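You operate a simulated robot arm through the tools that you are given. There is no shell and no other tool. Be economical: measure what you need, move in short steps, check, and stop when the job is done.

Carry out the task below with a simulated robot arm. There is one attempt and no reset: what you move stays moved.

JOB
Wax the middle of the white machine's cheek with the yellow cloth.
Fine: shut the wax tin again; buff the haze below off with the blue cloth; put both cloths back. Set down upright: yellow cloth, blue cloth. A coat counts when it lies all over at full strength: go over it till it gets no stronger. What is to be rubbed or washed off counts as gone when no trace of it is left.

The check looks at the end state, three seconds after you hand in, the way a careful person would. Anything else that was tipped, shoved, dropped, spilled or broken makes it a failure. Flat cloth is picked up by pressing the open fingertips on it (5 to 10 N) and closing them slowly along it; thin cloth reads only 2 to 8 mm in the jaws.

ROBOT AND FRAMES
A 6-joint arm with a two-finger parallel gripper on a trunk, on a base that drives. Base frame: it is fixed to the floor where the robot stands at the start and does not move with it; the origin is under the middle of the robot, x ahead of it, y to its left, z up. Units: m, degrees, N and s.
With the tool pointing down near the work surface it reaches from about 0.18 to 0.74 m from the robot's upright axis, wherever it stands. Its first joint turns from -166.0 to 166.0 degrees. Places, roughly: lid of the wax tin [0.5, 0, 0.8]; middle of the machine's cheek [0.9, 1.3, 1.1]; wax haze [0.9, 1.3, 1]; wax tin [0.5, 0, 0.8]. Payload 3.91 kg.
The TCP is the grasp point between the finger pads, 0.03 m short of the fingertips. In the tool frame z runs along the fingers and y along their closing line. Largest opening 0.11 m; finger width 0.02, thickness 0.01; the body of the gripper, 0.048 by 0.112 m, starts 0.055 m behind the TCP.
Orientation is that of the tool frame in the base frame, as a unit quaternion [x, y, z, w]. With the fingers straight down and closing along the base's y, the tool's x points along the base's -x, its y along +y and its z along -z.

CONTROLS
- The arm moves only by the tool jog_arm. Its argument "series" is a list of rows, each a list of 6 numbers: the shift along the tool's x, y, z in units of 400 mm (1.0 is 400 mm), then the turn, a rotation vector about the tool's x, y, z in units of 180 degrees (1.0 is 180 degrees). In form: [[dx, dy, dz, wx, wy, wz], ...]. A call has 1 to 12 rows; each row is the pose to reach, as a shift and turn from the pose commanded when the call began, along the tool's axes at that moment. "claw" is the closure, from 0 (fully open) to 1 (shut), set as the call begins (left out, the last holds). A call with a number of a shift or a turn outside -1 to 1 is refused whole. Each row takes 0.2 s and may step no farther than 0.05 m and 8.6 degrees from the row before; otherwise, or with a gripper value out of range, the whole call is refused. A pose out of reach is approached as far as the arm can. The call stops where the force on the tool passes 50 N (or 10 N more than at its start, if that is more) or the arm is blocked; 0.2 s more then pass. The fingers move at their own pace (about 0.045 m/s each) and stop on an object; they squeeze with about 29 N. The grip force told is the motor's: it shows also when the fingers shut on nothing. Time passes only in rows, and 0.2 s behind the last, so rows that repeat a pose let the fingers close. It gives the time, the measured TCP pose, the force on the tool (base axes), the opening and the grip force at its end, in the units of the frame above (readings bear some noise), with the torque about the TCP (base axes, N m) and any sound that the robot's microphone picked up, and new pictures: "pictures" is both (left out), scene, wrist or none.
- Cameras (640 x 400 px; columns grow to the right, rows downward): "scene" is now at [0.0131, 0.1468, 1.4962]; the picture's right is [-0.24, -0.97, 0.00], its down [-0.68, 0.17, -0.71] and it looks along [0.69, -0.17, -0.70] (base axes); focal length 248 px, centre (320, 200). "wrist" rides on the gripper at [0.071, 0.022, -0.107] in the tool frame; the picture's right is [-0.29, 0.96, 0.00], its down [-0.76, -0.23, -0.61] and it looks along [-0.58, -0.18, 0.79] (tool axes); focal length 243 px, centre (320, 200). There is no depth. A picture from a camera that has moved, and an enlarged one, comes with that camera's place and axes in the base frame and with its lens. The place of the scene camera against the robot may be out by one fixed shift of up to 0.025 m in any direction.
- slide_trunk(by): slides the trunk up (or, below 0, down) by that many m; the arm and the scene camera ride with it, the base frame stays. It gives what a move gives, with no picture.
- roll_base(legs): drives the robot by 1 to 6 legs, each [ahead, left, turn to the left] in m, m and degrees, along the robot's own axes; the way and the turn of a leg run together, so that a leg with both is an arc; at most 1.5 m and 180 degrees a leg. The arm and the cameras ride along, it lands a little off, and it stops where it bumps. It gives what a move gives, and a new picture of the scene camera.
- head_to(pan, tilt): turns the head with the scene camera to pan (to the left, within 86 degrees either way) and tilt (down, from -29 to 69), counted from straight ahead of the robot. It gives what a move gives, and a new picture of the scene camera.
- inspect(camera, box): a new picture of the part [left, top, right, bottom] of that camera's present view, enlarged. No time passes.
- close_job(): hands the job in; it is judged then, once.

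Work in short steps. Places have to be worked out from the pictures, the camera data and where the tool is seen: move nearer, look again, correct. Check each grasp and each placing, and mend what went wrong. You have 120 turns and 260 pictures in all, those below and enlarged ones among them. Open the gripper and draw the arm clear of the work before you hand the job in, unless the task says otherwise; then end with one line.

The tools are called after "Request:" as a command line: name --pt "numbers of a row" for each row, then --argument value for the rest, lists and objects as JSON in quotes. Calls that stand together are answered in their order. jog_arm: Moves the arm, as the interface text tells. Its arguments: {"type":"object","properties":{"series":{"type":"array"},"claw":{"type":"number"},"pictures":{"type":"string","enum":["both","scene","wrist","none"]}},"required":["series"]} The other tools are called the same way: slide_trunk (by) slides the trunk up or down; roll_base (legs) drives the base; head_to (pan, tilt) turns the head that bears the scene camera; inspect (camera, box) takes an enlarged picture of a part of a camera's view; close_job () hands the job in.

At the start:

```text
time_s: 0.0
position: [0.4036, -0.0923, 1.1182]
ee_rot: [0.0, 1.0, 0.0, 0.0]
force: [-0.2, -0.3, -0.1]
torque: [-0.04, 0.01, -0.03]
gripper_width: 0.1099
grasp_force: 0.0
trunk travel left (down, up): [-0.45, 0.14]
robot x, y, heading: [0.0036, 0.0005, 0.0]
head pan, tilt: [-14.0, 44.4]
```

scene: 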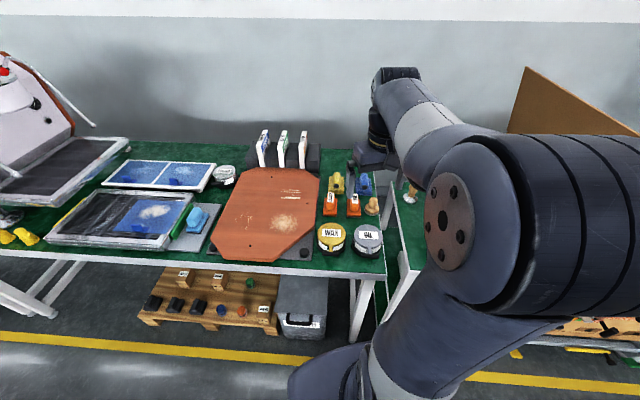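
wrist: 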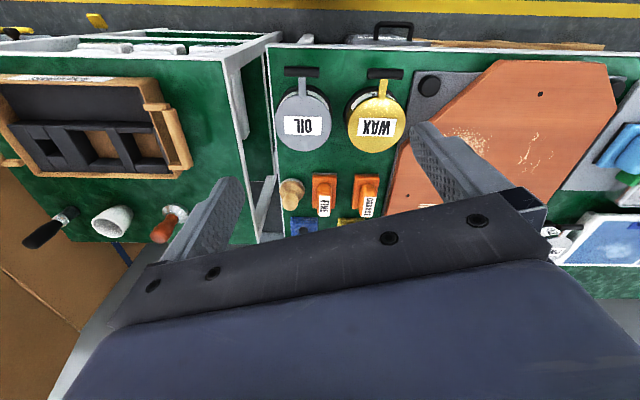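

The table shows the wax tin, an oil tin and a few coloured items; I look closer to find the cloths, and turn the head toward the machine on the left.

Request:
inspect --camera "scene" --box '[200, 120, 420, 270]'

Request:
inspect --camera "wrist" --box '[260, 40, 460, 240]'

Request:
head_to --pan 50 --tilt 25

```text
2.67 times, centred on (310, 195) of scene
camera zoom: at [0.0131, 0.1468, 1.4962], right [-0.24, -0.97, 0.0], down [-0.68, 0.17, -0.71], along [0.69, -0.17, -0.7], focal length 661 px, centre (347, 213)
```

zoom: 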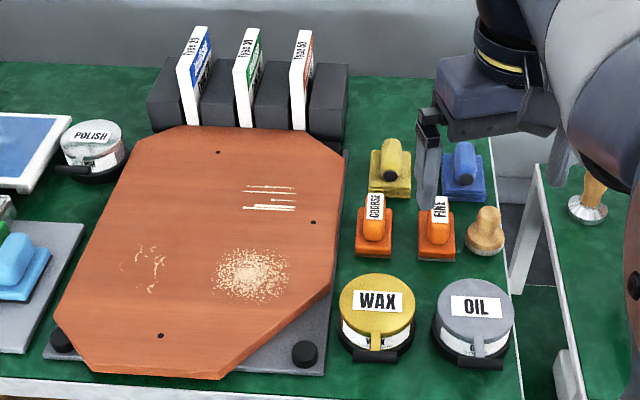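

```text
2.00 times, centred on (360, 140) of wrist
camera zoom: at [0.332, -0.0717, 1.2259], right [0.29, 0.96, 0.0], down [0.76, -0.23, 0.61], along [0.58, -0.18, -0.79], focal length 485 px, centre (240, 320)
```

zoom: 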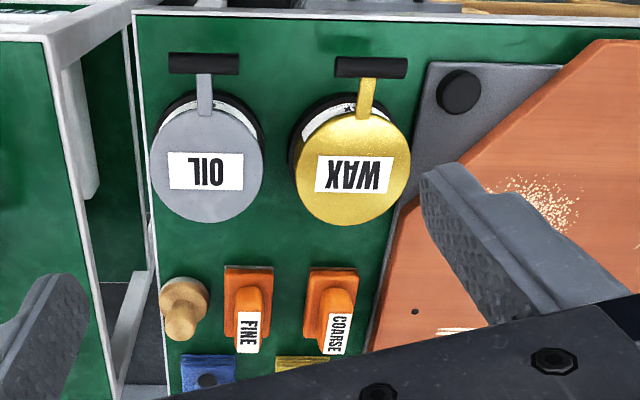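

```text
time_s: 1.3
position: [0.4035, -0.0922, 1.1172]
ee_rot: [0.0, 1.0, 0.0, 0.0]
force: [-0.9, 0.2, -1.0]
torque: [0.01, 0.01, -0.02]
gripper_width: 0.1099
grasp_force: 0.0
trunk travel left (down, up): [-0.45, 0.14]
robot x, y, heading: [-0.0039, 0.0023, -0.2]
head pan, tilt: [50.0, 25.0]
camera scene: at [-0.007, 0.2371, 1.526], right [0.77, -0.64, 0.0], down [-0.27, -0.32, -0.91], along [0.58, 0.69, -0.42], focal length 248 px, centre (320, 200)
```

scene: 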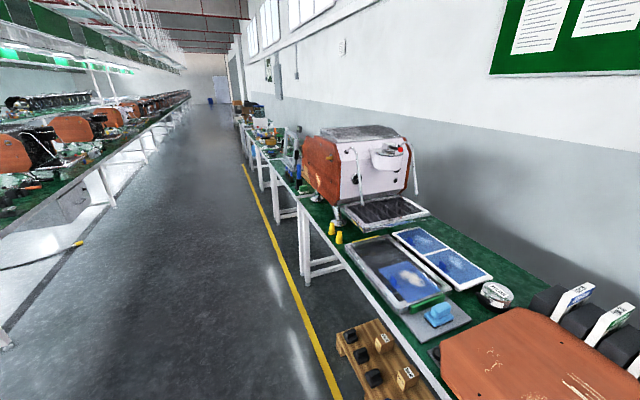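

The machine stands about 1.3 m to the left. I enlarge it to see the cheek and the haze.

Request:
inspect --camera "scene" --box '[280, 110, 440, 240]'

Request:
inspect --camera "scene" --box '[290, 130, 350, 210]'

```text
3.08 times, centred on (360, 175) of scene
camera zoom: at [-0.007, 0.2371, 1.526], right [0.77, -0.64, 0.0], down [-0.27, -0.32, -0.91], along [0.58, 0.69, -0.42], focal length 763 px, centre (197, 277)
```

zoom: 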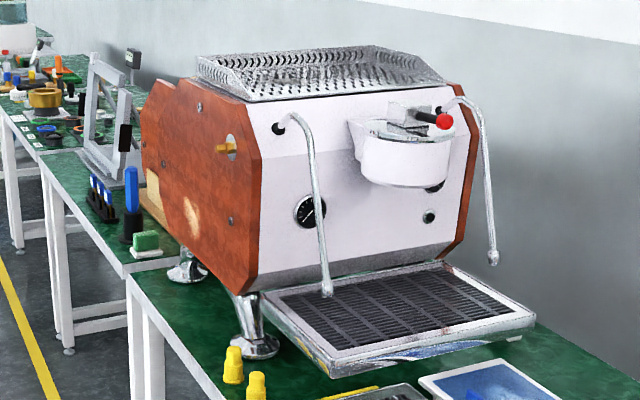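

```text
5.00 times, centred on (320, 170) of scene
camera zoom: at [-0.007, 0.2371, 1.526], right [0.77, -0.64, 0.0], down [-0.27, -0.32, -0.91], along [0.58, 0.69, -0.42], focal length 1240 px, centre (320, 350)
```

zoom: 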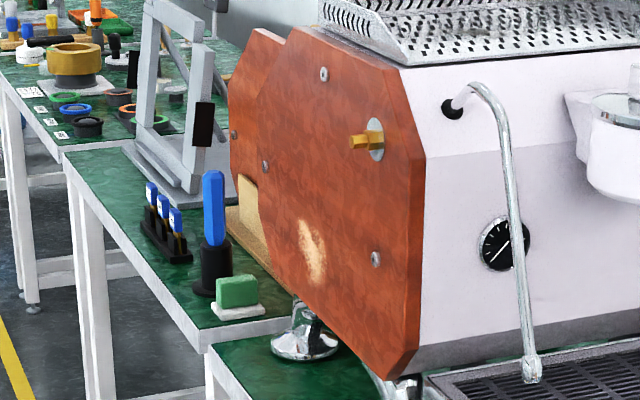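

The cheek is the wooden panel facing the aisle (-x), with the haze low on it. Now I lower the arm for a closer look at the tin and cloth blocks, and turn the head back.

Request:
jog_arm --pt "0.06 0.03 0.1 0 0 0" --pt "0.12 0.06 0.2 0 0 0" --pt "0.18 0.1 0.3 0 0 0" --pt "0.2 0.12 0.38 0 0 0" --pictures "wrist"

Request:
head_to --pan -10 --tilt 50

Request:
inspect --camera "wrist" --box '[180, 0, 500, 200]'

```text
time_s: 2.3
position: [0.3229, -0.046, 0.9646]
ee_rot: [0.0, 1.0, 0.0, 0.001]
force: [-0.6, 0.2, -0.4]
torque: [-0.03, -0.01, -0.01]
gripper_width: 0.1099
grasp_force: 0.1
trunk travel left (down, up): [-0.45, 0.14]
robot x, y, heading: [-0.0027, -0.0003, 0.1]
head pan, tilt: [50.0, 25.0]
camera wrist: at [0.2513, -0.0247, 1.0726], right [0.29, 0.96, 0.0], down [0.76, -0.23, 0.61], along [0.58, -0.18, -0.79], focal length 243 px, centre (320, 200)
```

wrist: 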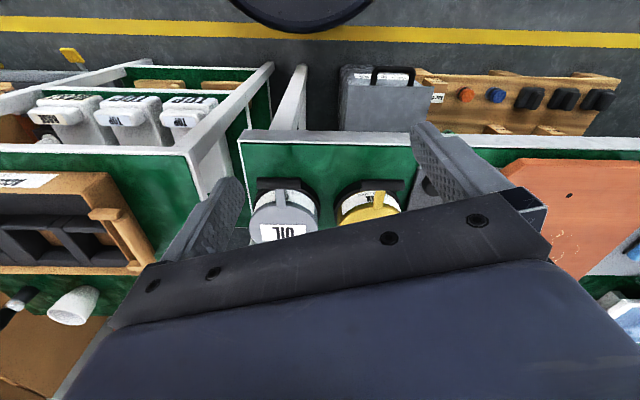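

```text
time_s: 3.6
position: [0.3218, -0.0463, 0.9647]
ee_rot: [0.001, 1.0, -0.001, 0.0]
force: [0.5, 1.1, -0.5]
torque: [0.0, 0.01, 0.03]
gripper_width: 0.1099
grasp_force: 0.1
trunk travel left (down, up): [-0.45, 0.14]
robot x, y, heading: [0.0031, 0.0004, 0.1]
head pan, tilt: [-10.0, 50.0]
camera scene: at [0.0096, 0.1532, 1.4886], right [-0.17, -0.98, 0.0], down [-0.75, 0.13, -0.64], along [0.63, -0.11, -0.77], focal length 248 px, centre (320, 200)
```

scene: 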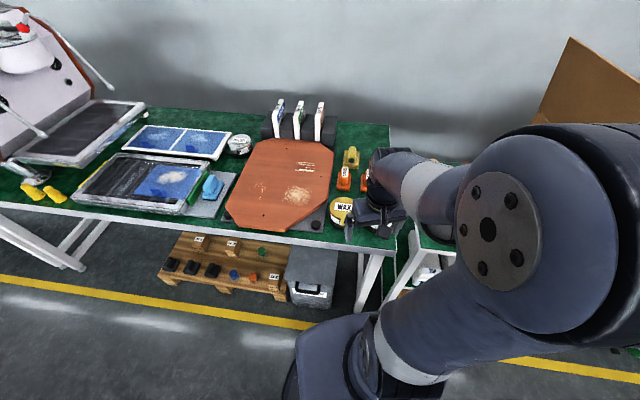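

```text
2.00 times, centred on (340, 100) of wrist
camera zoom: at [0.2517, -0.0249, 1.0731], right [0.29, 0.96, 0.0], down [0.76, -0.23, 0.61], along [0.58, -0.18, -0.79], focal length 485 px, centre (280, 400)
```

zoom: 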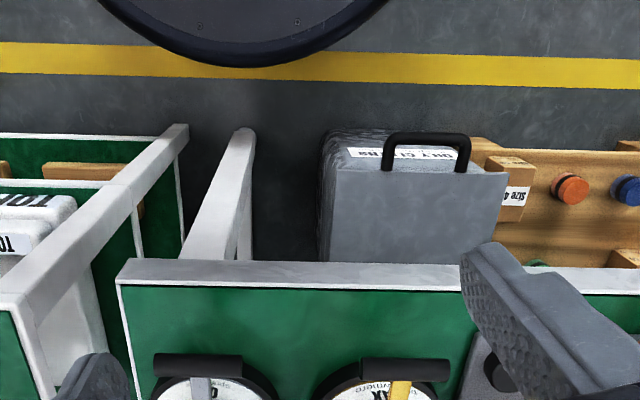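

The black bar sits at rim height on the robot side of each tin (about (0.42, 0.00, 0.84)). I raise the arm clear, sink the trunk, and look at the tins from a lower angle to understand the lid.

Request:
jog_arm --pt "0 -0.05 -0.11 0 0 0" --pt "0 -0.1 -0.22 0 0 0" --pt "0 -0.15 -0.33 0 0 0" --pt "0 -0.2 -0.44 0 0 0" --pt "0 -0.28 -0.54 0 0 0" --pt "0 -0.36 -0.64 0 0 0" --pt "0 -0.44 -0.74 0 0 0" --pt "0 -0.54 -0.8 0 0 0" --pictures "none"

Request:
slide_trunk --by -0.3

Request:
head_to --pan -15 --tilt 35

```text
refused: row 5 steps farther than a row can; nothing moved
```

```text
time_s: 6.6
position: [0.3222, -0.0463, 0.6652]
ee_rot: [0.0, 1.0, 0.0, 0.0]
force: [-0.8, 0.0, 0.3]
torque: [0.02, 0.0, -0.03]
gripper_width: 0.1104
grasp_force: 0.0
trunk travel left (down, up): [-0.15, 0.44]
robot x, y, heading: [-0.0006, 0.0014, -0.2]
head pan, tilt: [-10.0, 50.0]
```

```text
time_s: 7.4
position: [0.3234, -0.0459, 0.6646]
ee_rot: [0.001, 1.0, 0.0, 0.0]
force: [-0.5, 0.1, 0.0]
torque: [0.0, -0.01, -0.02]
gripper_width: 0.1099
grasp_force: 0.1
trunk travel left (down, up): [-0.15, 0.44]
robot x, y, heading: [0.0003, -0.002, -0.1]
head pan, tilt: [-15.0, 35.0]
camera scene: at [0.0188, 0.1438, 1.2102], right [-0.26, -0.97, 0.0], down [-0.55, 0.15, -0.82], along [0.79, -0.21, -0.57], focal length 248 px, centre (320, 200)
```

scene: 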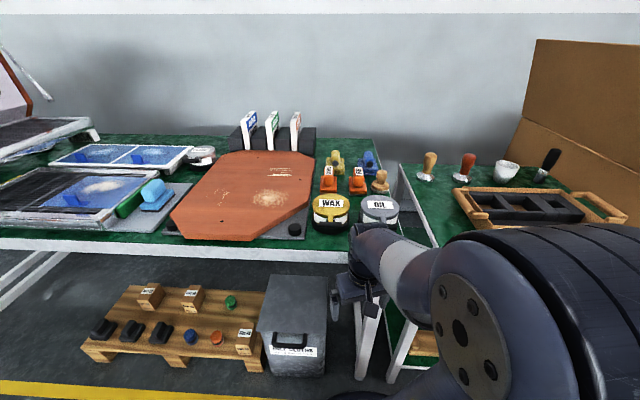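

The jog was refused, so the trunk sank with the arm just short of the table edge; forces are nil, nothing was touched. I'll be careful to raise the arm first next time. Enlarging the tins.

Request:
inspect --camera "scene" --box '[305, 145, 405, 240]'

Request:
inspect --camera "scene" --box '[308, 185, 352, 240]'

```text
4.21 times, centred on (355, 192) of scene
camera zoom: at [0.0188, 0.1438, 1.2102], right [-0.26, -0.97, 0.0], down [-0.55, 0.15, -0.82], along [0.79, -0.21, -0.57], focal length 1044 px, centre (173, 232)
```

zoom: 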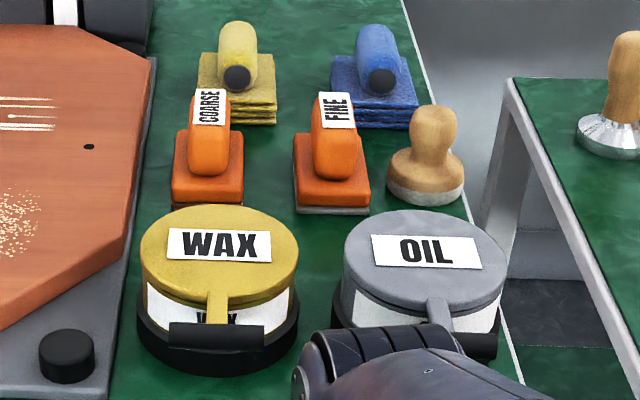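

```text
7.27 times, centred on (330, 212) of scene
camera zoom: at [0.0188, 0.1438, 1.2102], right [-0.26, -0.97, 0.0], down [-0.55, 0.15, -0.82], along [0.79, -0.21, -0.57], focal length 1804 px, centre (247, 109)
```

zoom: 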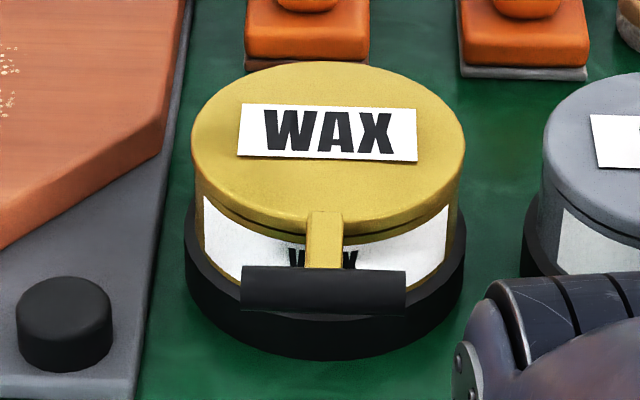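

The lid carries a front handle bar (about (0.424, -0.003, 0.838), lying along (0.3, 0.95)), hinge at the back; the cloths are folded pads with handles near x 0.75. I raise the trunk back first, then turn the tool so its jaws can straddle the bar.

Request:
slide_trunk --by 0.3

Request:
jog_arm --pt "0 0 0 0 0 -0.0444" --pt "0 0 0 0 0 -0.0889" --pt "0 0 0 0 0 -0.1333" --pt "0 0 0 0 0 -0.1778" --pt "0 0 0 0 0 -0.2222" --pt "0 0 0 0 0 -0.2667" --pt "0 0 0 0 0 -0.3111" --pt "0 0 0 0 0 -0.3556" --pt "0 0 0 0 0 -0.4" --pictures "both"

```text
time_s: 10.4
position: [0.3225, -0.0464, 0.9648]
ee_rot: [0.0, 1.0, 0.0, 0.0]
force: [0.1, 0.1, 1.0]
torque: [0.01, 0.01, 0.01]
gripper_width: 0.1101
grasp_force: 0.1
trunk travel left (down, up): [-0.45, 0.14]
robot x, y, heading: [0.0017, 0.0045, -0.2]
head pan, tilt: [-15.0, 35.0]
```

```text
time_s: 12.4
position: [0.3234, -0.0445, 0.9641]
ee_rot: [-0.589, 0.808, 0.0, 0.0]
force: [0.3, -0.5, -0.1]
torque: [0.01, -0.03, 0.04]
gripper_width: 0.11
grasp_force: 0.1
trunk travel left (down, up): [-0.45, 0.14]
robot x, y, heading: [-0.0, 0.0015, -0.1]
head pan, tilt: [-15.0, 35.0]
camera scene: at [0.0188, 0.1438, 1.5103], right [-0.26, -0.97, 0.0], down [-0.55, 0.15, -0.82], along [0.79, -0.21, -0.57], focal length 248 px, centre (320, 200)
camera wrist: at [0.2803, -0.1074, 1.0728], right [-0.82, 0.57, 0.0], down [0.45, 0.65, 0.61], along [0.35, 0.5, -0.79], focal length 243 px, centre (320, 200)
```

scene: 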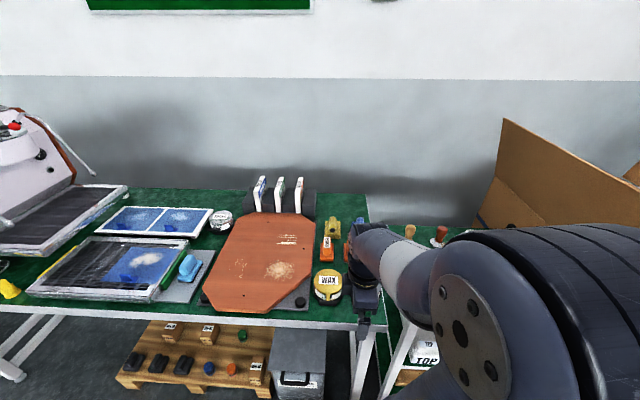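
wrist: 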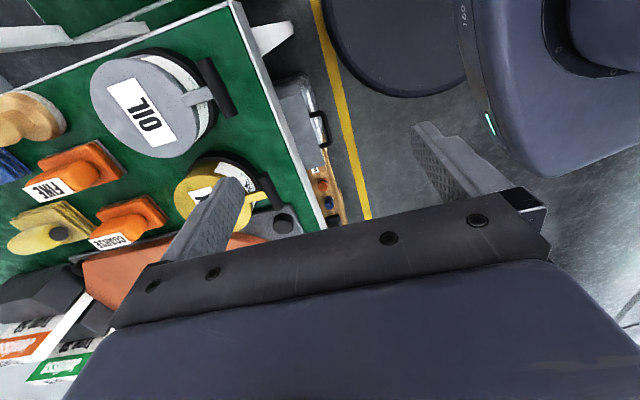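

Next I pitch the tool up about 50° and come to a spot about 9 cm short of the bar.

Request:
jog_arm --pt "-0.03 -0.006 0.029 0.0463 0 0" --pt "-0.06 -0.012 0.058 0.0926 0 0" --pt "-0.09 -0.018 0.0875 0.1389 0 0" --pt "-0.12 -0.024 0.117 0.1852 0 0" --pt "-0.15 -0.03 0.146 0.2315 0 0" --pt "-0.18 -0.036 0.175 0.2778 0 0" --pictures "both"

```text
time_s: 13.8
position: [0.3586, 0.0187, 0.8943]
ee_rot: [-0.536, 0.731, -0.343, 0.245]
force: [0.1, 0.8, 0.6]
torque: [-0.01, 0.01, -0.02]
gripper_width: 0.1098
grasp_force: 0.1
trunk travel left (down, up): [-0.45, 0.14]
robot x, y, heading: [-0.0031, -0.0019, -0.1]
head pan, tilt: [-15.0, 35.0]
camera scene: at [0.0188, 0.144, 1.5103], right [-0.26, -0.97, 0.0], down [-0.55, 0.15, -0.82], along [0.79, -0.21, -0.57], focal length 248 px, centre (320, 200)
camera wrist: at [0.2462, -0.0202, 0.9484], right [-0.5, 0.46, -0.73], down [-0.07, 0.82, 0.56], along [0.86, 0.33, -0.38], focal length 243 px, centre (320, 200)
```

scene: 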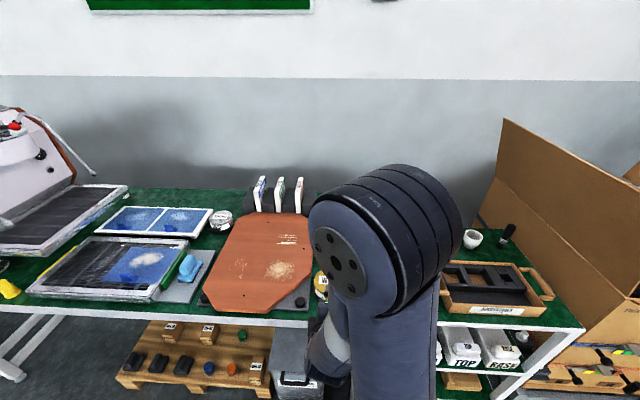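
wrist: 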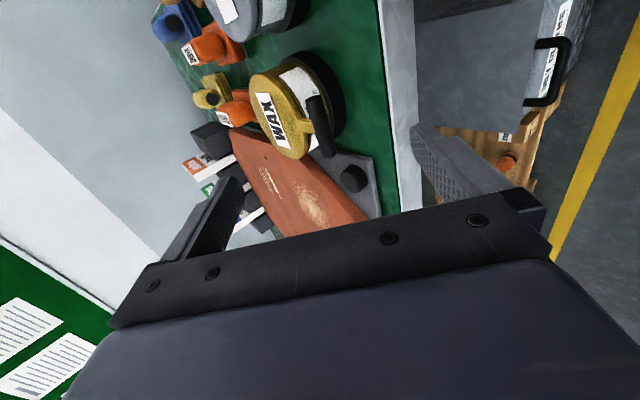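

The wrist view puts the bar exactly on the tool axis, 89 mm ahead. I narrow the jaws to 60 mm and go in until the bar is 20 mm past the TCP.

Request:
jog_arm --pt "0 0 0 0 0 0" --pt "0 0 0 0 0 0" --pt "0 0 0.03 0 0 0" --pt "0 0 0.08 0 0 0" --pt "0 0 0.13 0 0 0" --pt "0 0 0.172 0 0 0" --claw 0.4545 --pictures "wrist"

```text
time_s: 15.2
position: [0.4084, 0.0008, 0.8506]
ee_rot: [-0.533, 0.733, -0.341, 0.249]
force: [0.0, 0.4, -0.7]
torque: [0.0, 0.04, 0.02]
gripper_width: 0.0602
grasp_force: 0.0
trunk travel left (down, up): [-0.45, 0.14]
robot x, y, heading: [-0.0012, 0.0015, 0.0]
head pan, tilt: [-15.0, 35.0]
camera wrist: at [0.2952, -0.0373, 0.904], right [-0.5, 0.47, -0.73], down [-0.07, 0.82, 0.57], along [0.87, 0.33, -0.38], focal length 243 px, centre (320, 200)
```

wrist: 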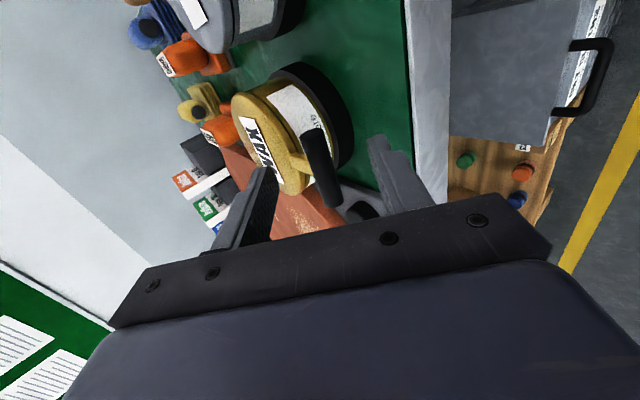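

The bar lies between the jaws. I close on it.

Request:
jog_arm --pt "0 0 0 0 0 0" --pt "0 0 0 0 0 0" --pt "0 0 0 0 0 0" --pt "0 0 0 0 0 0" --claw 1 --pictures "wrist"

Request:
inspect --camera "wrist" --box '[210, 60, 450, 260]'

```text
time_s: 16.2
position: [0.4095, 0.0004, 0.8513]
ee_rot: [-0.532, 0.733, -0.343, 0.25]
force: [-0.2, 0.5, 4.0]
torque: [-0.12, -0.61, -0.09]
gripper_width: 0.0169
grasp_force: 45.1
trunk travel left (down, up): [-0.45, 0.14]
robot x, y, heading: [-0.0032, -0.0005, 0.2]
head pan, tilt: [-15.0, 35.0]
camera wrist: at [0.2952, -0.0372, 0.9044], right [-0.49, 0.47, -0.73], down [-0.07, 0.82, 0.57], along [0.87, 0.33, -0.37], focal length 243 px, centre (320, 200)
```

wrist: 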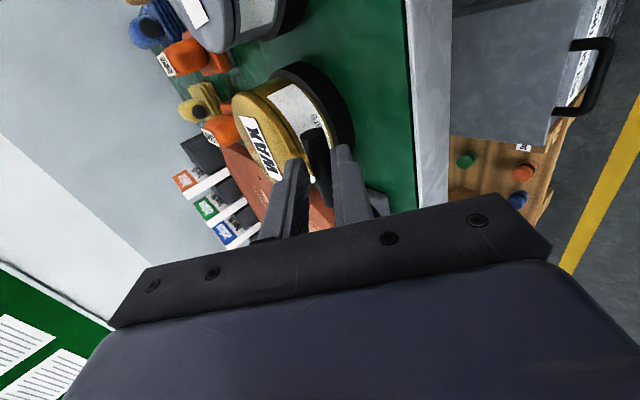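

```text
2.00 times, centred on (330, 160) of wrist
camera zoom: at [0.2952, -0.0372, 0.9044], right [-0.49, 0.47, -0.73], down [-0.07, 0.82, 0.57], along [0.87, 0.33, -0.37], focal length 485 px, centre (300, 280)
```

zoom: 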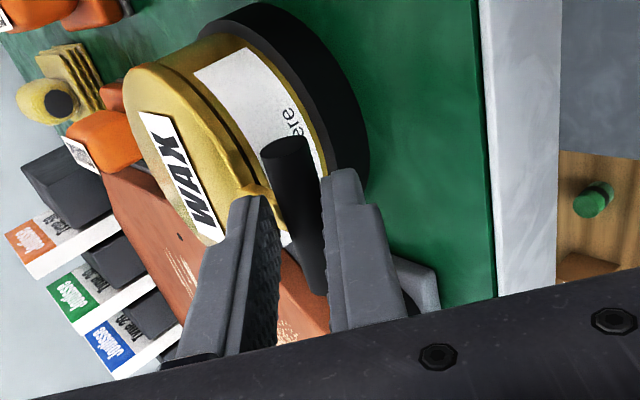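

The grip holds the bar at 17 mm. I swing the lid up 30° along an arc about the estimated hinge, about 115 mm behind the bar.

Request:
jog_arm --pt "0 -0.0369 -0.0218 -0.04167 0 0" --pt "0 -0.0763 -0.0386 -0.08333 0 0" --pt "0 -0.1175 -0.0501 -0.125 0 0" --pt "0 -0.1599 -0.0562 -0.16667 0 0" --pictures "wrist"

```text
time_s: 17.1
position: [0.4155, -0.0023, 0.8886]
ee_rot: [-0.566, 0.775, -0.233, 0.154]
force: [-13.5, 10.1, 7.9]
torque: [1.21, -0.59, 0.45]
gripper_width: 0.0157
grasp_force: 45.2
out of reach, approached as far as the arm can: row 2, 3, 4
trunk travel left (down, up): [-0.45, 0.14]
robot x, y, heading: [0.0, -0.002, 0.2]
head pan, tilt: [-15.0, 35.0]
stopped in row 4: the force on the tool passed its limit (the readings are from after the stop); the commanded pose is now the measured one
camera wrist: at [0.3233, -0.0448, 0.9701], right [-0.68, 0.51, -0.52], down [0.12, 0.78, 0.62], along [0.72, 0.36, -0.59], focal length 243 px, centre (320, 200)
```

wrist: 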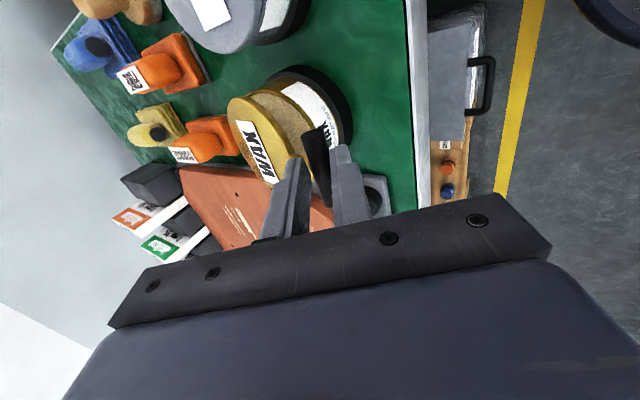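

The lid has risen about 17°, but the rotating path ran into an arm limit. I keep the tool's tilt now and move only along the arc, letting the bar turn in the jaws.

Request:
jog_arm --pt "0 -0.02 -0.014 0 0 0" --pt "0 -0.041 -0.029 0 0 0" --pictures "wrist"

```text
time_s: 17.7
position: [0.4226, -0.003, 0.9083]
ee_rot: [-0.566, 0.775, -0.235, 0.154]
force: [-28.4, 28.6, 18.3]
torque: [1.02, 0.11, -0.05]
gripper_width: 0.0136
grasp_force: 45.2
trunk travel left (down, up): [-0.45, 0.14]
robot x, y, heading: [0.0017, 0.0015, -0.1]
head pan, tilt: [-15.0, 35.0]
camera wrist: at [0.3291, -0.0468, 0.9895], right [-0.68, 0.51, -0.52], down [0.12, 0.78, 0.61], along [0.72, 0.36, -0.59], focal length 243 px, centre (320, 200)
```

wrist: 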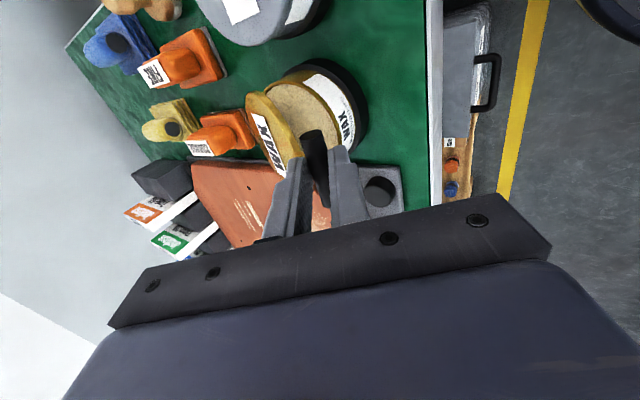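

The lid is opening and wax shows inside, but side forces are growing and the jaws are slipping toward the bar's edge. I nudge 6 mm toward the hinge to see whether the strain falls.

Request:
jog_arm --pt "0 -0.0126 0.008 0 0 0" --pt "0 -0.0126 0.008 0 0 0" --pictures "none"

```text
time_s: 18.0
position: [0.4227, -0.0042, 0.9078]
ee_rot: [-0.566, 0.776, -0.233, 0.153]
force: [-25.5, 13.5, 15.6]
torque: [0.93, -0.16, -0.26]
gripper_width: 0.0134
grasp_force: 44.4
trunk travel left (down, up): [-0.45, 0.14]
robot x, y, heading: [0.0027, 0.0024, 0.0]
head pan, tilt: [-15.0, 35.0]
stopped in row 1: the force on the tool passed its limit (the readings are from after the stop); the commanded pose is now the measured one
```

Pushing toward the hinge made it worse, so the lid wants up and slightly back. I go up 10 mm and 3 mm back.

Request:
jog_arm --pt "0 -0.0037 -0.0125 0 0 0" --pt "0 -0.0075 -0.025 0 0 0" --pt "0 -0.0075 -0.025 0 0 0" --pictures "wrist"

Request:
inspect --camera "wrist" --box '[220, 50, 420, 220]'

```text
time_s: 18.8
position: [0.4256, -0.0056, 0.916]
ee_rot: [-0.566, 0.776, -0.233, 0.153]
force: [18.1, -0.7, -9.4]
torque: [0.03, -0.33, -0.54]
gripper_width: 0.0134
grasp_force: 44.9
trunk travel left (down, up): [-0.45, 0.14]
robot x, y, heading: [0.0027, 0.0005, 0.1]
head pan, tilt: [-15.0, 35.0]
camera wrist: at [0.3329, -0.0482, 0.9974], right [-0.68, 0.52, -0.52], down [0.12, 0.78, 0.62], along [0.72, 0.36, -0.59], focal length 243 px, centre (320, 200)
```

wrist: 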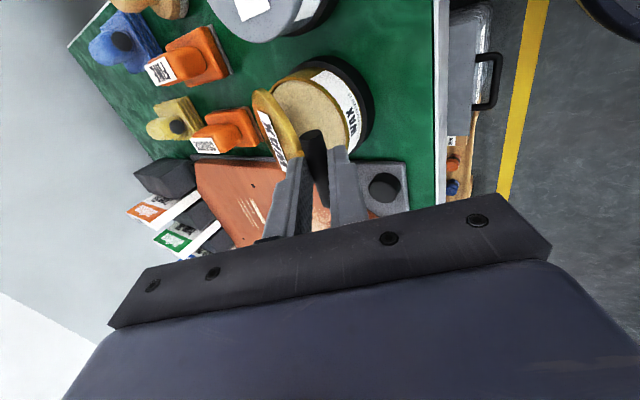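

```text
2.35 times, centred on (320, 135) of wrist
camera zoom: at [0.3329, -0.0482, 0.9974], right [-0.68, 0.52, -0.52], down [0.12, 0.78, 0.62], along [0.72, 0.36, -0.59], focal length 571 px, centre (320, 353)
```

zoom: 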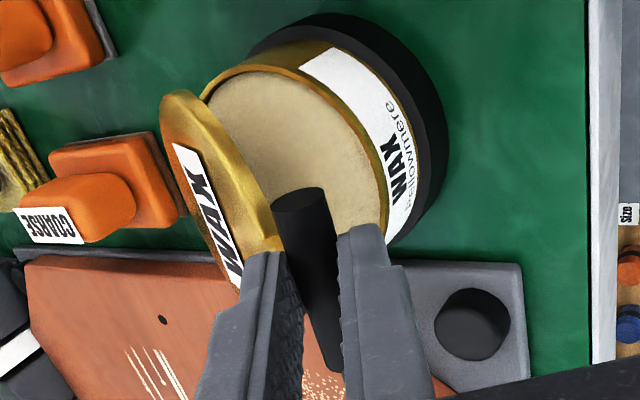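

The lid is now clearly open, about 35°, with the wax exposed; strain has turned the other way, so I follow the arc forward and up.

Request:
jog_arm --pt "0 -0.0332 -0.0143 0 0 0" --pt "0 -0.0712 -0.0223 0 0 0" --pt "0 -0.0712 -0.0223 0 0 0" --pictures "none"

```text
time_s: 19.6
position: [0.4402, -0.0108, 0.9389]
ee_rot: [-0.566, 0.776, -0.233, 0.151]
force: [-6.4, 2.9, 4.8]
torque: [-0.23, 0.41, -0.79]
gripper_width: 0.0133
grasp_force: 45.0
trunk travel left (down, up): [-0.45, 0.14]
robot x, y, heading: [-0.0006, -0.0002, 0.3]
head pan, tilt: [-15.0, 35.0]
```

Forces are low; I continue to about 75°.

Request:
jog_arm --pt "0 -0.0325 -0.004 0 0 0" --pt "0 -0.065 -0.004 0 0 0" --pt "0 -0.1 0 0 0 0" --pt "0 -0.1388 0.0096 0 0 0" --pictures "wrist"

```text
time_s: 20.6
position: [0.4885, -0.0252, 0.9696]
ee_rot: [-0.565, 0.776, -0.235, 0.155]
force: [-14.3, -4.8, 32.2]
torque: [0.16, -0.26, -0.3]
gripper_width: 0.0134
grasp_force: 44.9
trunk travel left (down, up): [-0.45, 0.14]
robot x, y, heading: [0.0005, -0.0045, 0.2]
head pan, tilt: [-15.0, 35.0]
camera wrist: at [0.3946, -0.0686, 1.0502], right [-0.68, 0.52, -0.52], down [0.11, 0.78, 0.62], along [0.73, 0.36, -0.59], focal length 243 px, centre (320, 200)
```

wrist: 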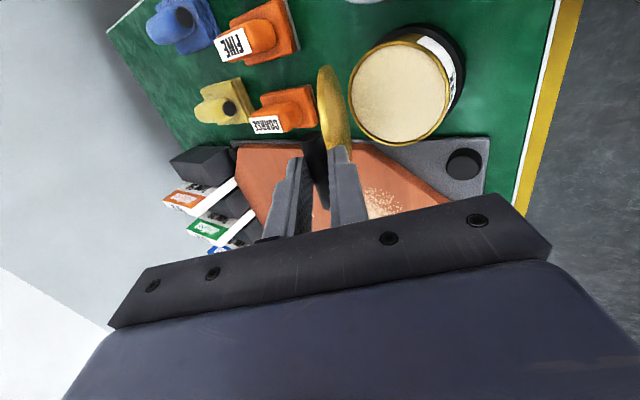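

The lid is near vertical. I carry on a little up and forward to bring it past vertical.

Request:
jog_arm --pt "0 -0.0277 -0.0058 0 0 0" --pt "0 -0.0514 0.0035 0 0 0" --pt "0 -0.0767 0.02 0 0 0" --pt "0 -0.0767 0.02 0 0 0" --pictures "wrist"

```text
time_s: 21.6
position: [0.5175, -0.0352, 0.9752]
ee_rot: [-0.566, 0.776, -0.232, 0.151]
force: [-5.8, -10.0, 5.7]
torque: [-0.54, 0.46, -0.79]
gripper_width: 0.0136
grasp_force: 44.8
trunk travel left (down, up): [-0.45, 0.14]
robot x, y, heading: [-0.0008, 0.0036, -0.0]
head pan, tilt: [-15.0, 35.0]
camera wrist: at [0.4238, -0.0776, 1.0574], right [-0.68, 0.52, -0.52], down [0.12, 0.78, 0.62], along [0.72, 0.36, -0.59], focal length 243 px, centre (320, 200)
```

wrist: 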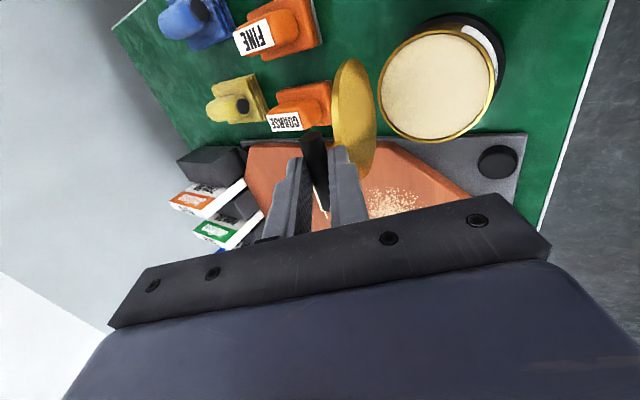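

The lid stands around 90°. A bit more, toward 105°, to feel whether it has a stop.

Request:
jog_arm --pt "0 -0.0252 0.0163 0 0 0" --pt "0 -0.0476 0.037 0 0 0" --pt "0 -0.0645 0.0568 0 0 0" --pictures "wrist"

```text
time_s: 22.4
position: [0.5494, -0.0464, 0.9753]
ee_rot: [-0.564, 0.775, -0.237, 0.159]
force: [-0.2, -11.8, 48.0]
torque: [-0.47, 0.01, -0.28]
gripper_width: 0.0157
grasp_force: 45.1
trunk travel left (down, up): [-0.45, 0.14]
robot x, y, heading: [-0.0009, 0.0019, 0.3]
head pan, tilt: [-15.0, 35.0]
camera wrist: at [0.4556, -0.0886, 1.0559], right [-0.67, 0.52, -0.53], down [0.11, 0.78, 0.62], along [0.73, 0.36, -0.58], focal length 243 px, centre (320, 200)
```

wrist: 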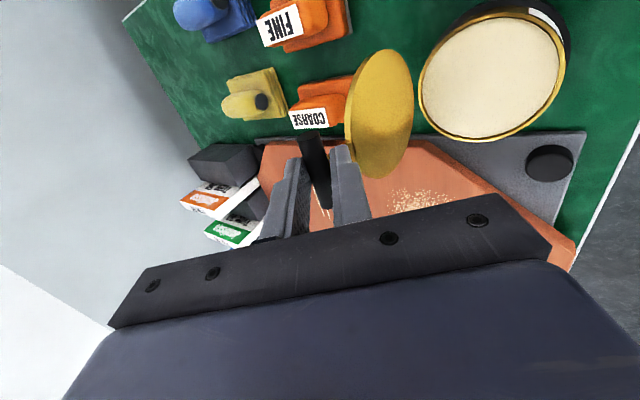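

The tool now presses down on the bar (48 N), so I raise 6 mm, open the jaws moderately and see whether the lid stays.

Request:
jog_arm --pt "0 -0.008 -0.0126 0 0 0" --pt "0 -0.008 -0.0126 0 0 0" --pictures "none"

Request:
jog_arm --pt "0 0 0 0 0 0" --pt "0 0 0 0 0 0" --pt "0 0 0 0 0 0" --claw 0.5 --pictures "wrist"

```text
time_s: 23.0
position: [0.5487, -0.0455, 0.9776]
ee_rot: [-0.566, 0.776, -0.233, 0.153]
force: [1.2, -8.4, 29.8]
torque: [0.5, -0.35, 0.0]
gripper_width: 0.0155
grasp_force: 45.1
trunk travel left (down, up): [-0.45, 0.14]
robot x, y, heading: [0.0002, 0.0039, 0.3]
head pan, tilt: [-15.0, 35.0]
```

```text
time_s: 23.8
position: [0.5493, -0.0442, 0.9738]
ee_rot: [-0.567, 0.776, -0.233, 0.15]
force: [0.4, -0.2, -0.2]
torque: [0.01, -0.03, 0.02]
gripper_width: 0.0551
grasp_force: 0.0
trunk travel left (down, up): [-0.45, 0.14]
robot x, y, heading: [-0.0026, -0.0016, 0.4]
head pan, tilt: [-15.0, 35.0]
camera wrist: at [0.4562, -0.0873, 1.0564], right [-0.68, 0.52, -0.52], down [0.12, 0.78, 0.62], along [0.72, 0.36, -0.59], focal length 243 px, centre (320, 200)
```

wrist: 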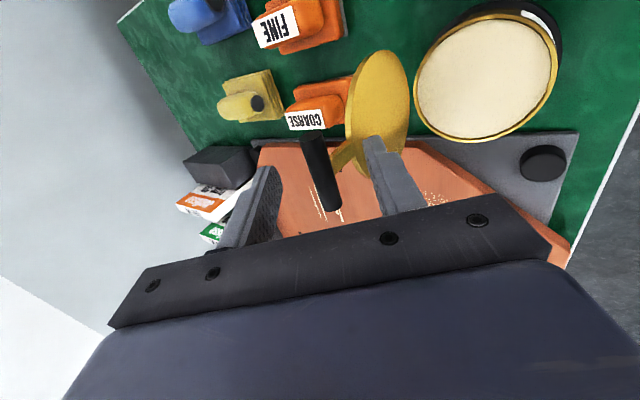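

The lid stays open by itself at about 105°. I draw the tool back up along its axis and look at it from the scene camera.

Request:
jog_arm --pt "0 0 -0.1 0 0 0" --pt "0 0 -0.2 0 0 0" --pt "0 0 -0.3 0 0 0" --pt "0 0 -0.4 -0.046 0 0" --pt "0 0 -0.4 -0.092 0 0" --pt "0 0 -0.4 -0.138 0 0" --pt "0 0 -0.4 -0.1833 0 0" --claw 0.3 --pictures "both"

```text
time_s: 25.4
position: [0.4713, -0.0152, 1.1103]
ee_rot: [-0.586, 0.81, -0.002, -0.016]
force: [-0.5, 0.5, 0.2]
torque: [0.03, 0.04, -0.02]
gripper_width: 0.0769
grasp_force: 0.1
trunk travel left (down, up): [-0.45, 0.14]
robot x, y, heading: [0.0006, -0.0012, 0.1]
head pan, tilt: [-15.0, 35.0]
camera scene: at [0.018, 0.1448, 1.5103], right [-0.26, -0.97, 0.0], down [-0.55, 0.15, -0.82], along [0.79, -0.21, -0.57], focal length 248 px, centre (320, 200)
camera wrist: at [0.4306, -0.0741, 1.2213], right [-0.82, 0.58, 0.01], down [0.47, 0.66, 0.58], along [0.33, 0.48, -0.81], focal length 243 px, centre (320, 200)
```

scene: 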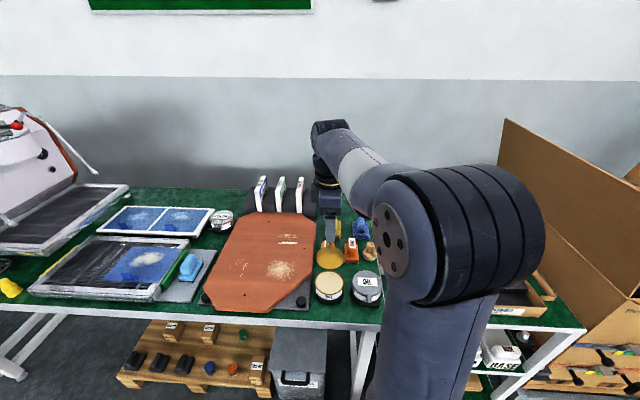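
wrist: 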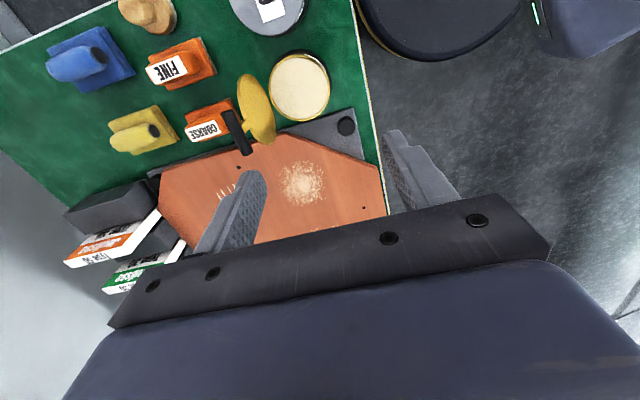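

The lid stands open and clear. The yellow cloth's handle is near (0.765, -0.13), axis about -22°, so I turn the tool to match, then drive 0.1 m ahead for reach.

Request:
jog_arm --pt "0 0 0 0 0 0.0465" --pt "0 0 0 0 0 0.093" --pt "0 0 0 0 0 0.1395" --pt "0 0 0 0 0 0.186" --pt "0 0 0 0 0 0.2325" --pt "0 0 0 0 0 0.279" --pt "0 0 0 0 0 0.3255" --pt "0 0 0 0 0 0.372" --pt "0 0 0 0 0 0.4185" --pt "0 0 0 0 0 0.465" --pt "0 0 0 0 0 0.511" --pictures "none"

Request:
roll_base --legs '[[0.1, 0, 0]]'

Request:
inspect --camera "wrist" --box '[0, 0, 640, 400]'

```text
time_s: 27.8
position: [0.4696, -0.0148, 1.1113]
ee_rot: [0.177, 0.984, -0.013, -0.008]
force: [0.0, -0.2, -0.8]
torque: [-0.01, -0.01, -0.02]
gripper_width: 0.077
grasp_force: 0.0
trunk travel left (down, up): [-0.45, 0.14]
robot x, y, heading: [0.0014, 0.0039, 0.3]
head pan, tilt: [-15.0, 35.0]
```

```text
time_s: 28.9
position: [0.5698, -0.0153, 1.1103]
ee_rot: [0.176, 0.984, -0.013, -0.009]
force: [0.6, -0.1, 0.1]
torque: [0.0, 0.0, -0.03]
gripper_width: 0.077
grasp_force: 0.1
trunk travel left (down, up): [-0.45, 0.14]
robot x, y, heading: [0.1056, 0.0027, -0.0]
head pan, tilt: [-15.0, 35.0]
camera scene: at [0.1183, 0.1451, 1.5103], right [-0.26, -0.97, 0.0], down [-0.55, 0.15, -0.82], along [0.79, -0.21, -0.57], focal length 248 px, centre (320, 200)
```

scene: 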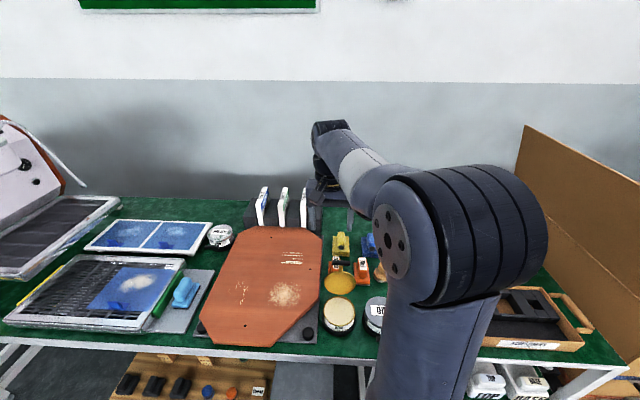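

```text
1.00 times, centred on (320, 200) of wrist
camera zoom: at [0.5126, 0.0313, 1.2186], right [0.6, 0.8, -0.03], down [0.65, -0.47, 0.6], along [0.47, -0.38, -0.8], focal length 243 px, centre (320, 200)
```

zoom: 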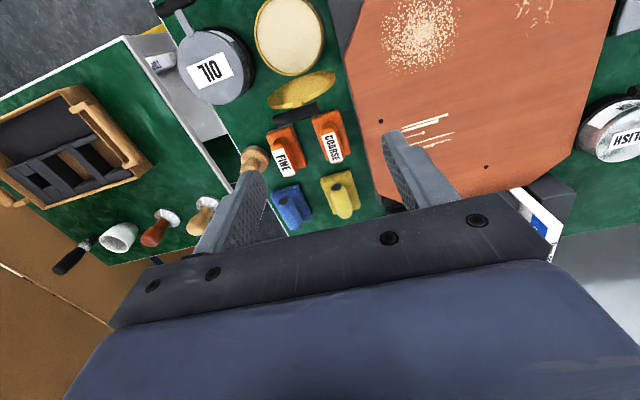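

The tool is yawed -20° and the base moved 0.1 m. I now travel above the yellow handle (about (0.763, -0.118)) and look down.

Request:
jog_arm --pt "-0.09 -0.0125 0.045 -0.0015 -0.0007 0" --pt "-0.18 -0.025 0.09 -0.003 -0.0014 0" --pt "-0.27 -0.0375 0.135 -0.0045 -0.002 0" --pt "-0.36 -0.05 0.18 -0.006 -0.0027 0" --pt "-0.45 -0.0625 0.225 -0.0075 -0.0034 0" --pt "-0.539 -0.075 0.27 -0.009 -0.0041 0" --pictures "both"

Request:
inspect --camera "wrist" --box '[200, 60, 440, 220]'

```text
time_s: 30.3
position: [0.7592, -0.1229, 1.0013]
ee_rot: [0.176, 0.984, 0.0, 0.0]
force: [0.3, -0.3, 0.2]
torque: [0.01, -0.02, 0.03]
gripper_width: 0.0769
grasp_force: 0.1
trunk travel left (down, up): [-0.45, 0.14]
robot x, y, heading: [0.0991, 0.0008, -0.0]
head pan, tilt: [-15.0, 35.0]
camera scene: at [0.1182, 0.1451, 1.5103], right [-0.26, -0.97, 0.0], down [-0.55, 0.15, -0.82], along [0.79, -0.21, -0.57], focal length 248 px, centre (320, 200)
camera wrist: at [0.7004, -0.0784, 1.109], right [0.6, 0.8, 0.0], down [0.63, -0.48, 0.61], along [0.49, -0.37, -0.79], focal length 243 px, centre (320, 200)
```

scene: 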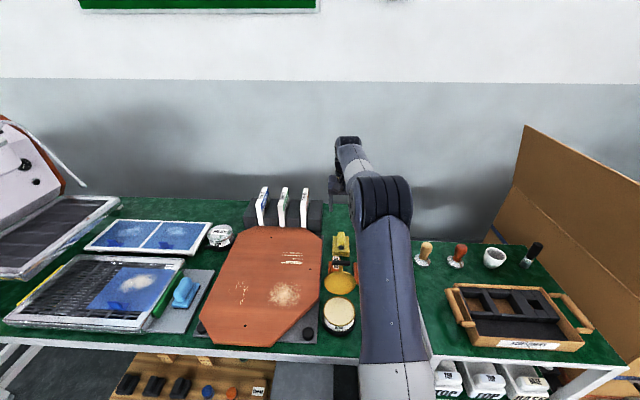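
wrist: 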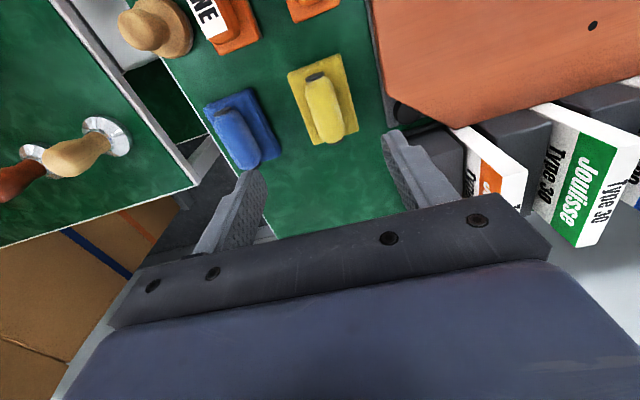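

```text
2.50 times, centred on (320, 140) of wrist
camera zoom: at [0.7004, -0.0784, 1.109], right [0.6, 0.8, 0.0], down [0.63, -0.48, 0.61], along [0.49, -0.37, -0.79], focal length 606 px, centre (320, 350)
```

zoom: 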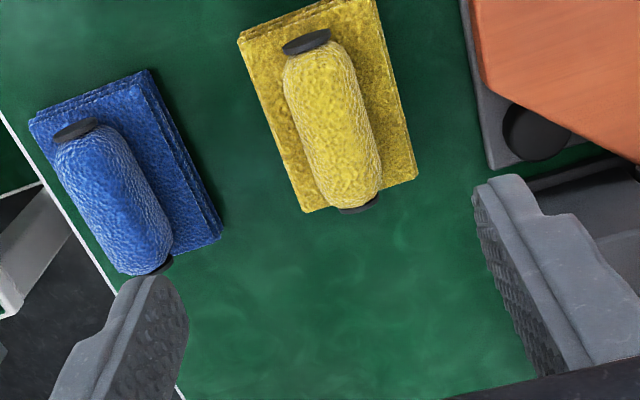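

The yellow handle's centre is about (0.777, -0.127), axis -18°, handle axis height about 0.828. I lower to z 0.90 above it and check alignment.

Request:
jog_arm --pt "-0.02 0.002 0.085 0 0 -0.006" --pt "-0.0465 0.004 0.17 0 0 -0.011" --pt "-0.0465 0.004 0.253 0 0 -0.011" --pictures "wrist"

```text
time_s: 31.1
position: [0.7773, -0.1267, 0.8997]
ee_rot: [0.159, 0.987, 0.0, 0.0]
force: [0.3, -0.1, -0.3]
torque: [0.02, -0.01, 0.01]
gripper_width: 0.0768
grasp_force: 0.1
trunk travel left (down, up): [-0.45, 0.14]
robot x, y, heading: [0.1014, 0.0026, -0.0]
head pan, tilt: [-15.0, 35.0]
camera wrist: at [0.7157, -0.0841, 1.0068], right [0.58, 0.82, 0.0], down [0.65, -0.46, 0.61], along [0.5, -0.35, -0.79], focal length 243 px, centre (320, 200)
```

wrist: 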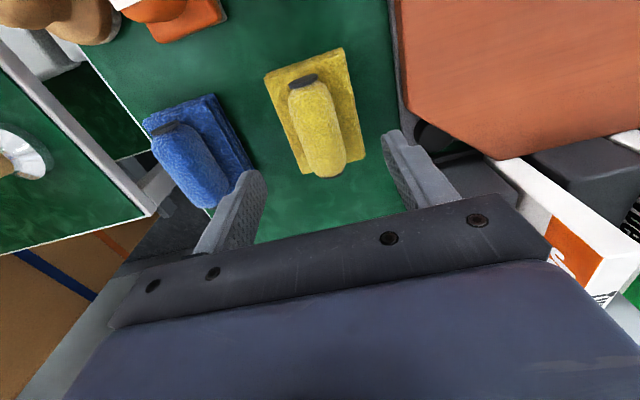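

Aligned within a few mm. I go down to z 0.842 and close on the handle.

Request:
jog_arm --pt "0.01 0 0.07 0 0 0" --pt "0.01 0 0.12 0 0 0" --pt "0.01 0 0.144 0 0 0" --pictures "none"

Request:
jog_arm --pt "0 0 0 0 0 0" --pt "0 0 0 0 0 0" --pt "0 0 0 0 0 0" --pt "0 0 0 0 0 0" --claw 1 --pictures "wrist"

```text
time_s: 31.9
position: [0.773, -0.1238, 0.8425]
ee_rot: [0.159, 0.987, 0.0, 0.0]
force: [-1.1, -0.3, -1.2]
torque: [0.02, -0.04, -0.02]
gripper_width: 0.0773
grasp_force: 0.1
trunk travel left (down, up): [-0.45, 0.14]
robot x, y, heading: [0.1027, 0.0001, -0.0]
head pan, tilt: [-15.0, 35.0]
```

```text
time_s: 32.9
position: [0.773, -0.1251, 0.8425]
ee_rot: [0.159, 0.987, 0.0, 0.0]
force: [0.4, 0.1, -0.2]
torque: [0.03, 0.0, -0.01]
gripper_width: 0.0314
grasp_force: 28.7
trunk travel left (down, up): [-0.45, 0.14]
robot x, y, heading: [0.0977, -0.0016, 0.0]
head pan, tilt: [-15.0, 35.0]
camera wrist: at [0.7121, -0.0823, 0.9499], right [0.58, 0.82, 0.0], down [0.65, -0.46, 0.61], along [0.5, -0.35, -0.79], focal length 243 px, centre (320, 200)
```

wrist: 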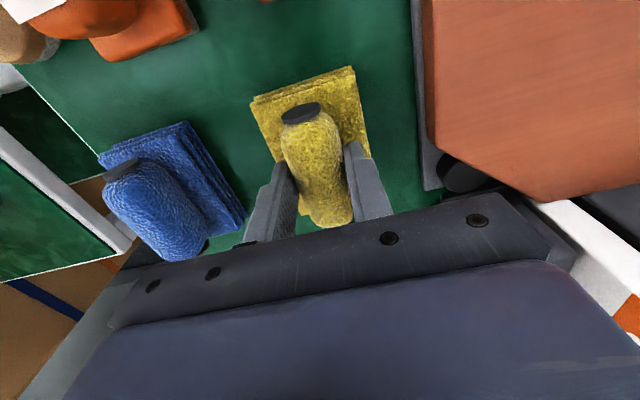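

Grip is firm at 31 mm. I lift straight up and check the cloth came along.

Request:
jog_arm --pt "0 0 -0.06 0 0 0" --pt "0 0 -0.17 0 0 0" --pt "0 0 -0.28 0 0 0" --pt "0 0 -0.39 0 0 0" --pt "0 0 -0.5 0 0 0" --pt "0 0 -0.58 0 0 0" --pictures "wrist"

```text
time_s: 34.3
position: [0.772, -0.1252, 1.0766]
ee_rot: [0.159, 0.987, 0.0, 0.001]
force: [0.4, -0.6, 0.3]
torque: [0.0, 0.0, 0.02]
gripper_width: 0.0
grasp_force: 28.9
trunk travel left (down, up): [-0.45, 0.14]
robot x, y, heading: [0.1006, -0.0012, 0.3]
head pan, tilt: [-15.0, 35.0]
camera wrist: at [0.7116, -0.0836, 1.184], right [0.58, 0.82, 0.0], down [0.65, -0.46, 0.61], along [0.5, -0.35, -0.79], focal length 243 px, centre (320, 200)
```

wrist: 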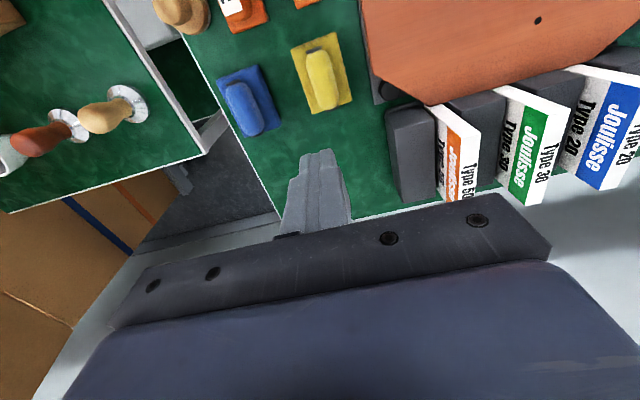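

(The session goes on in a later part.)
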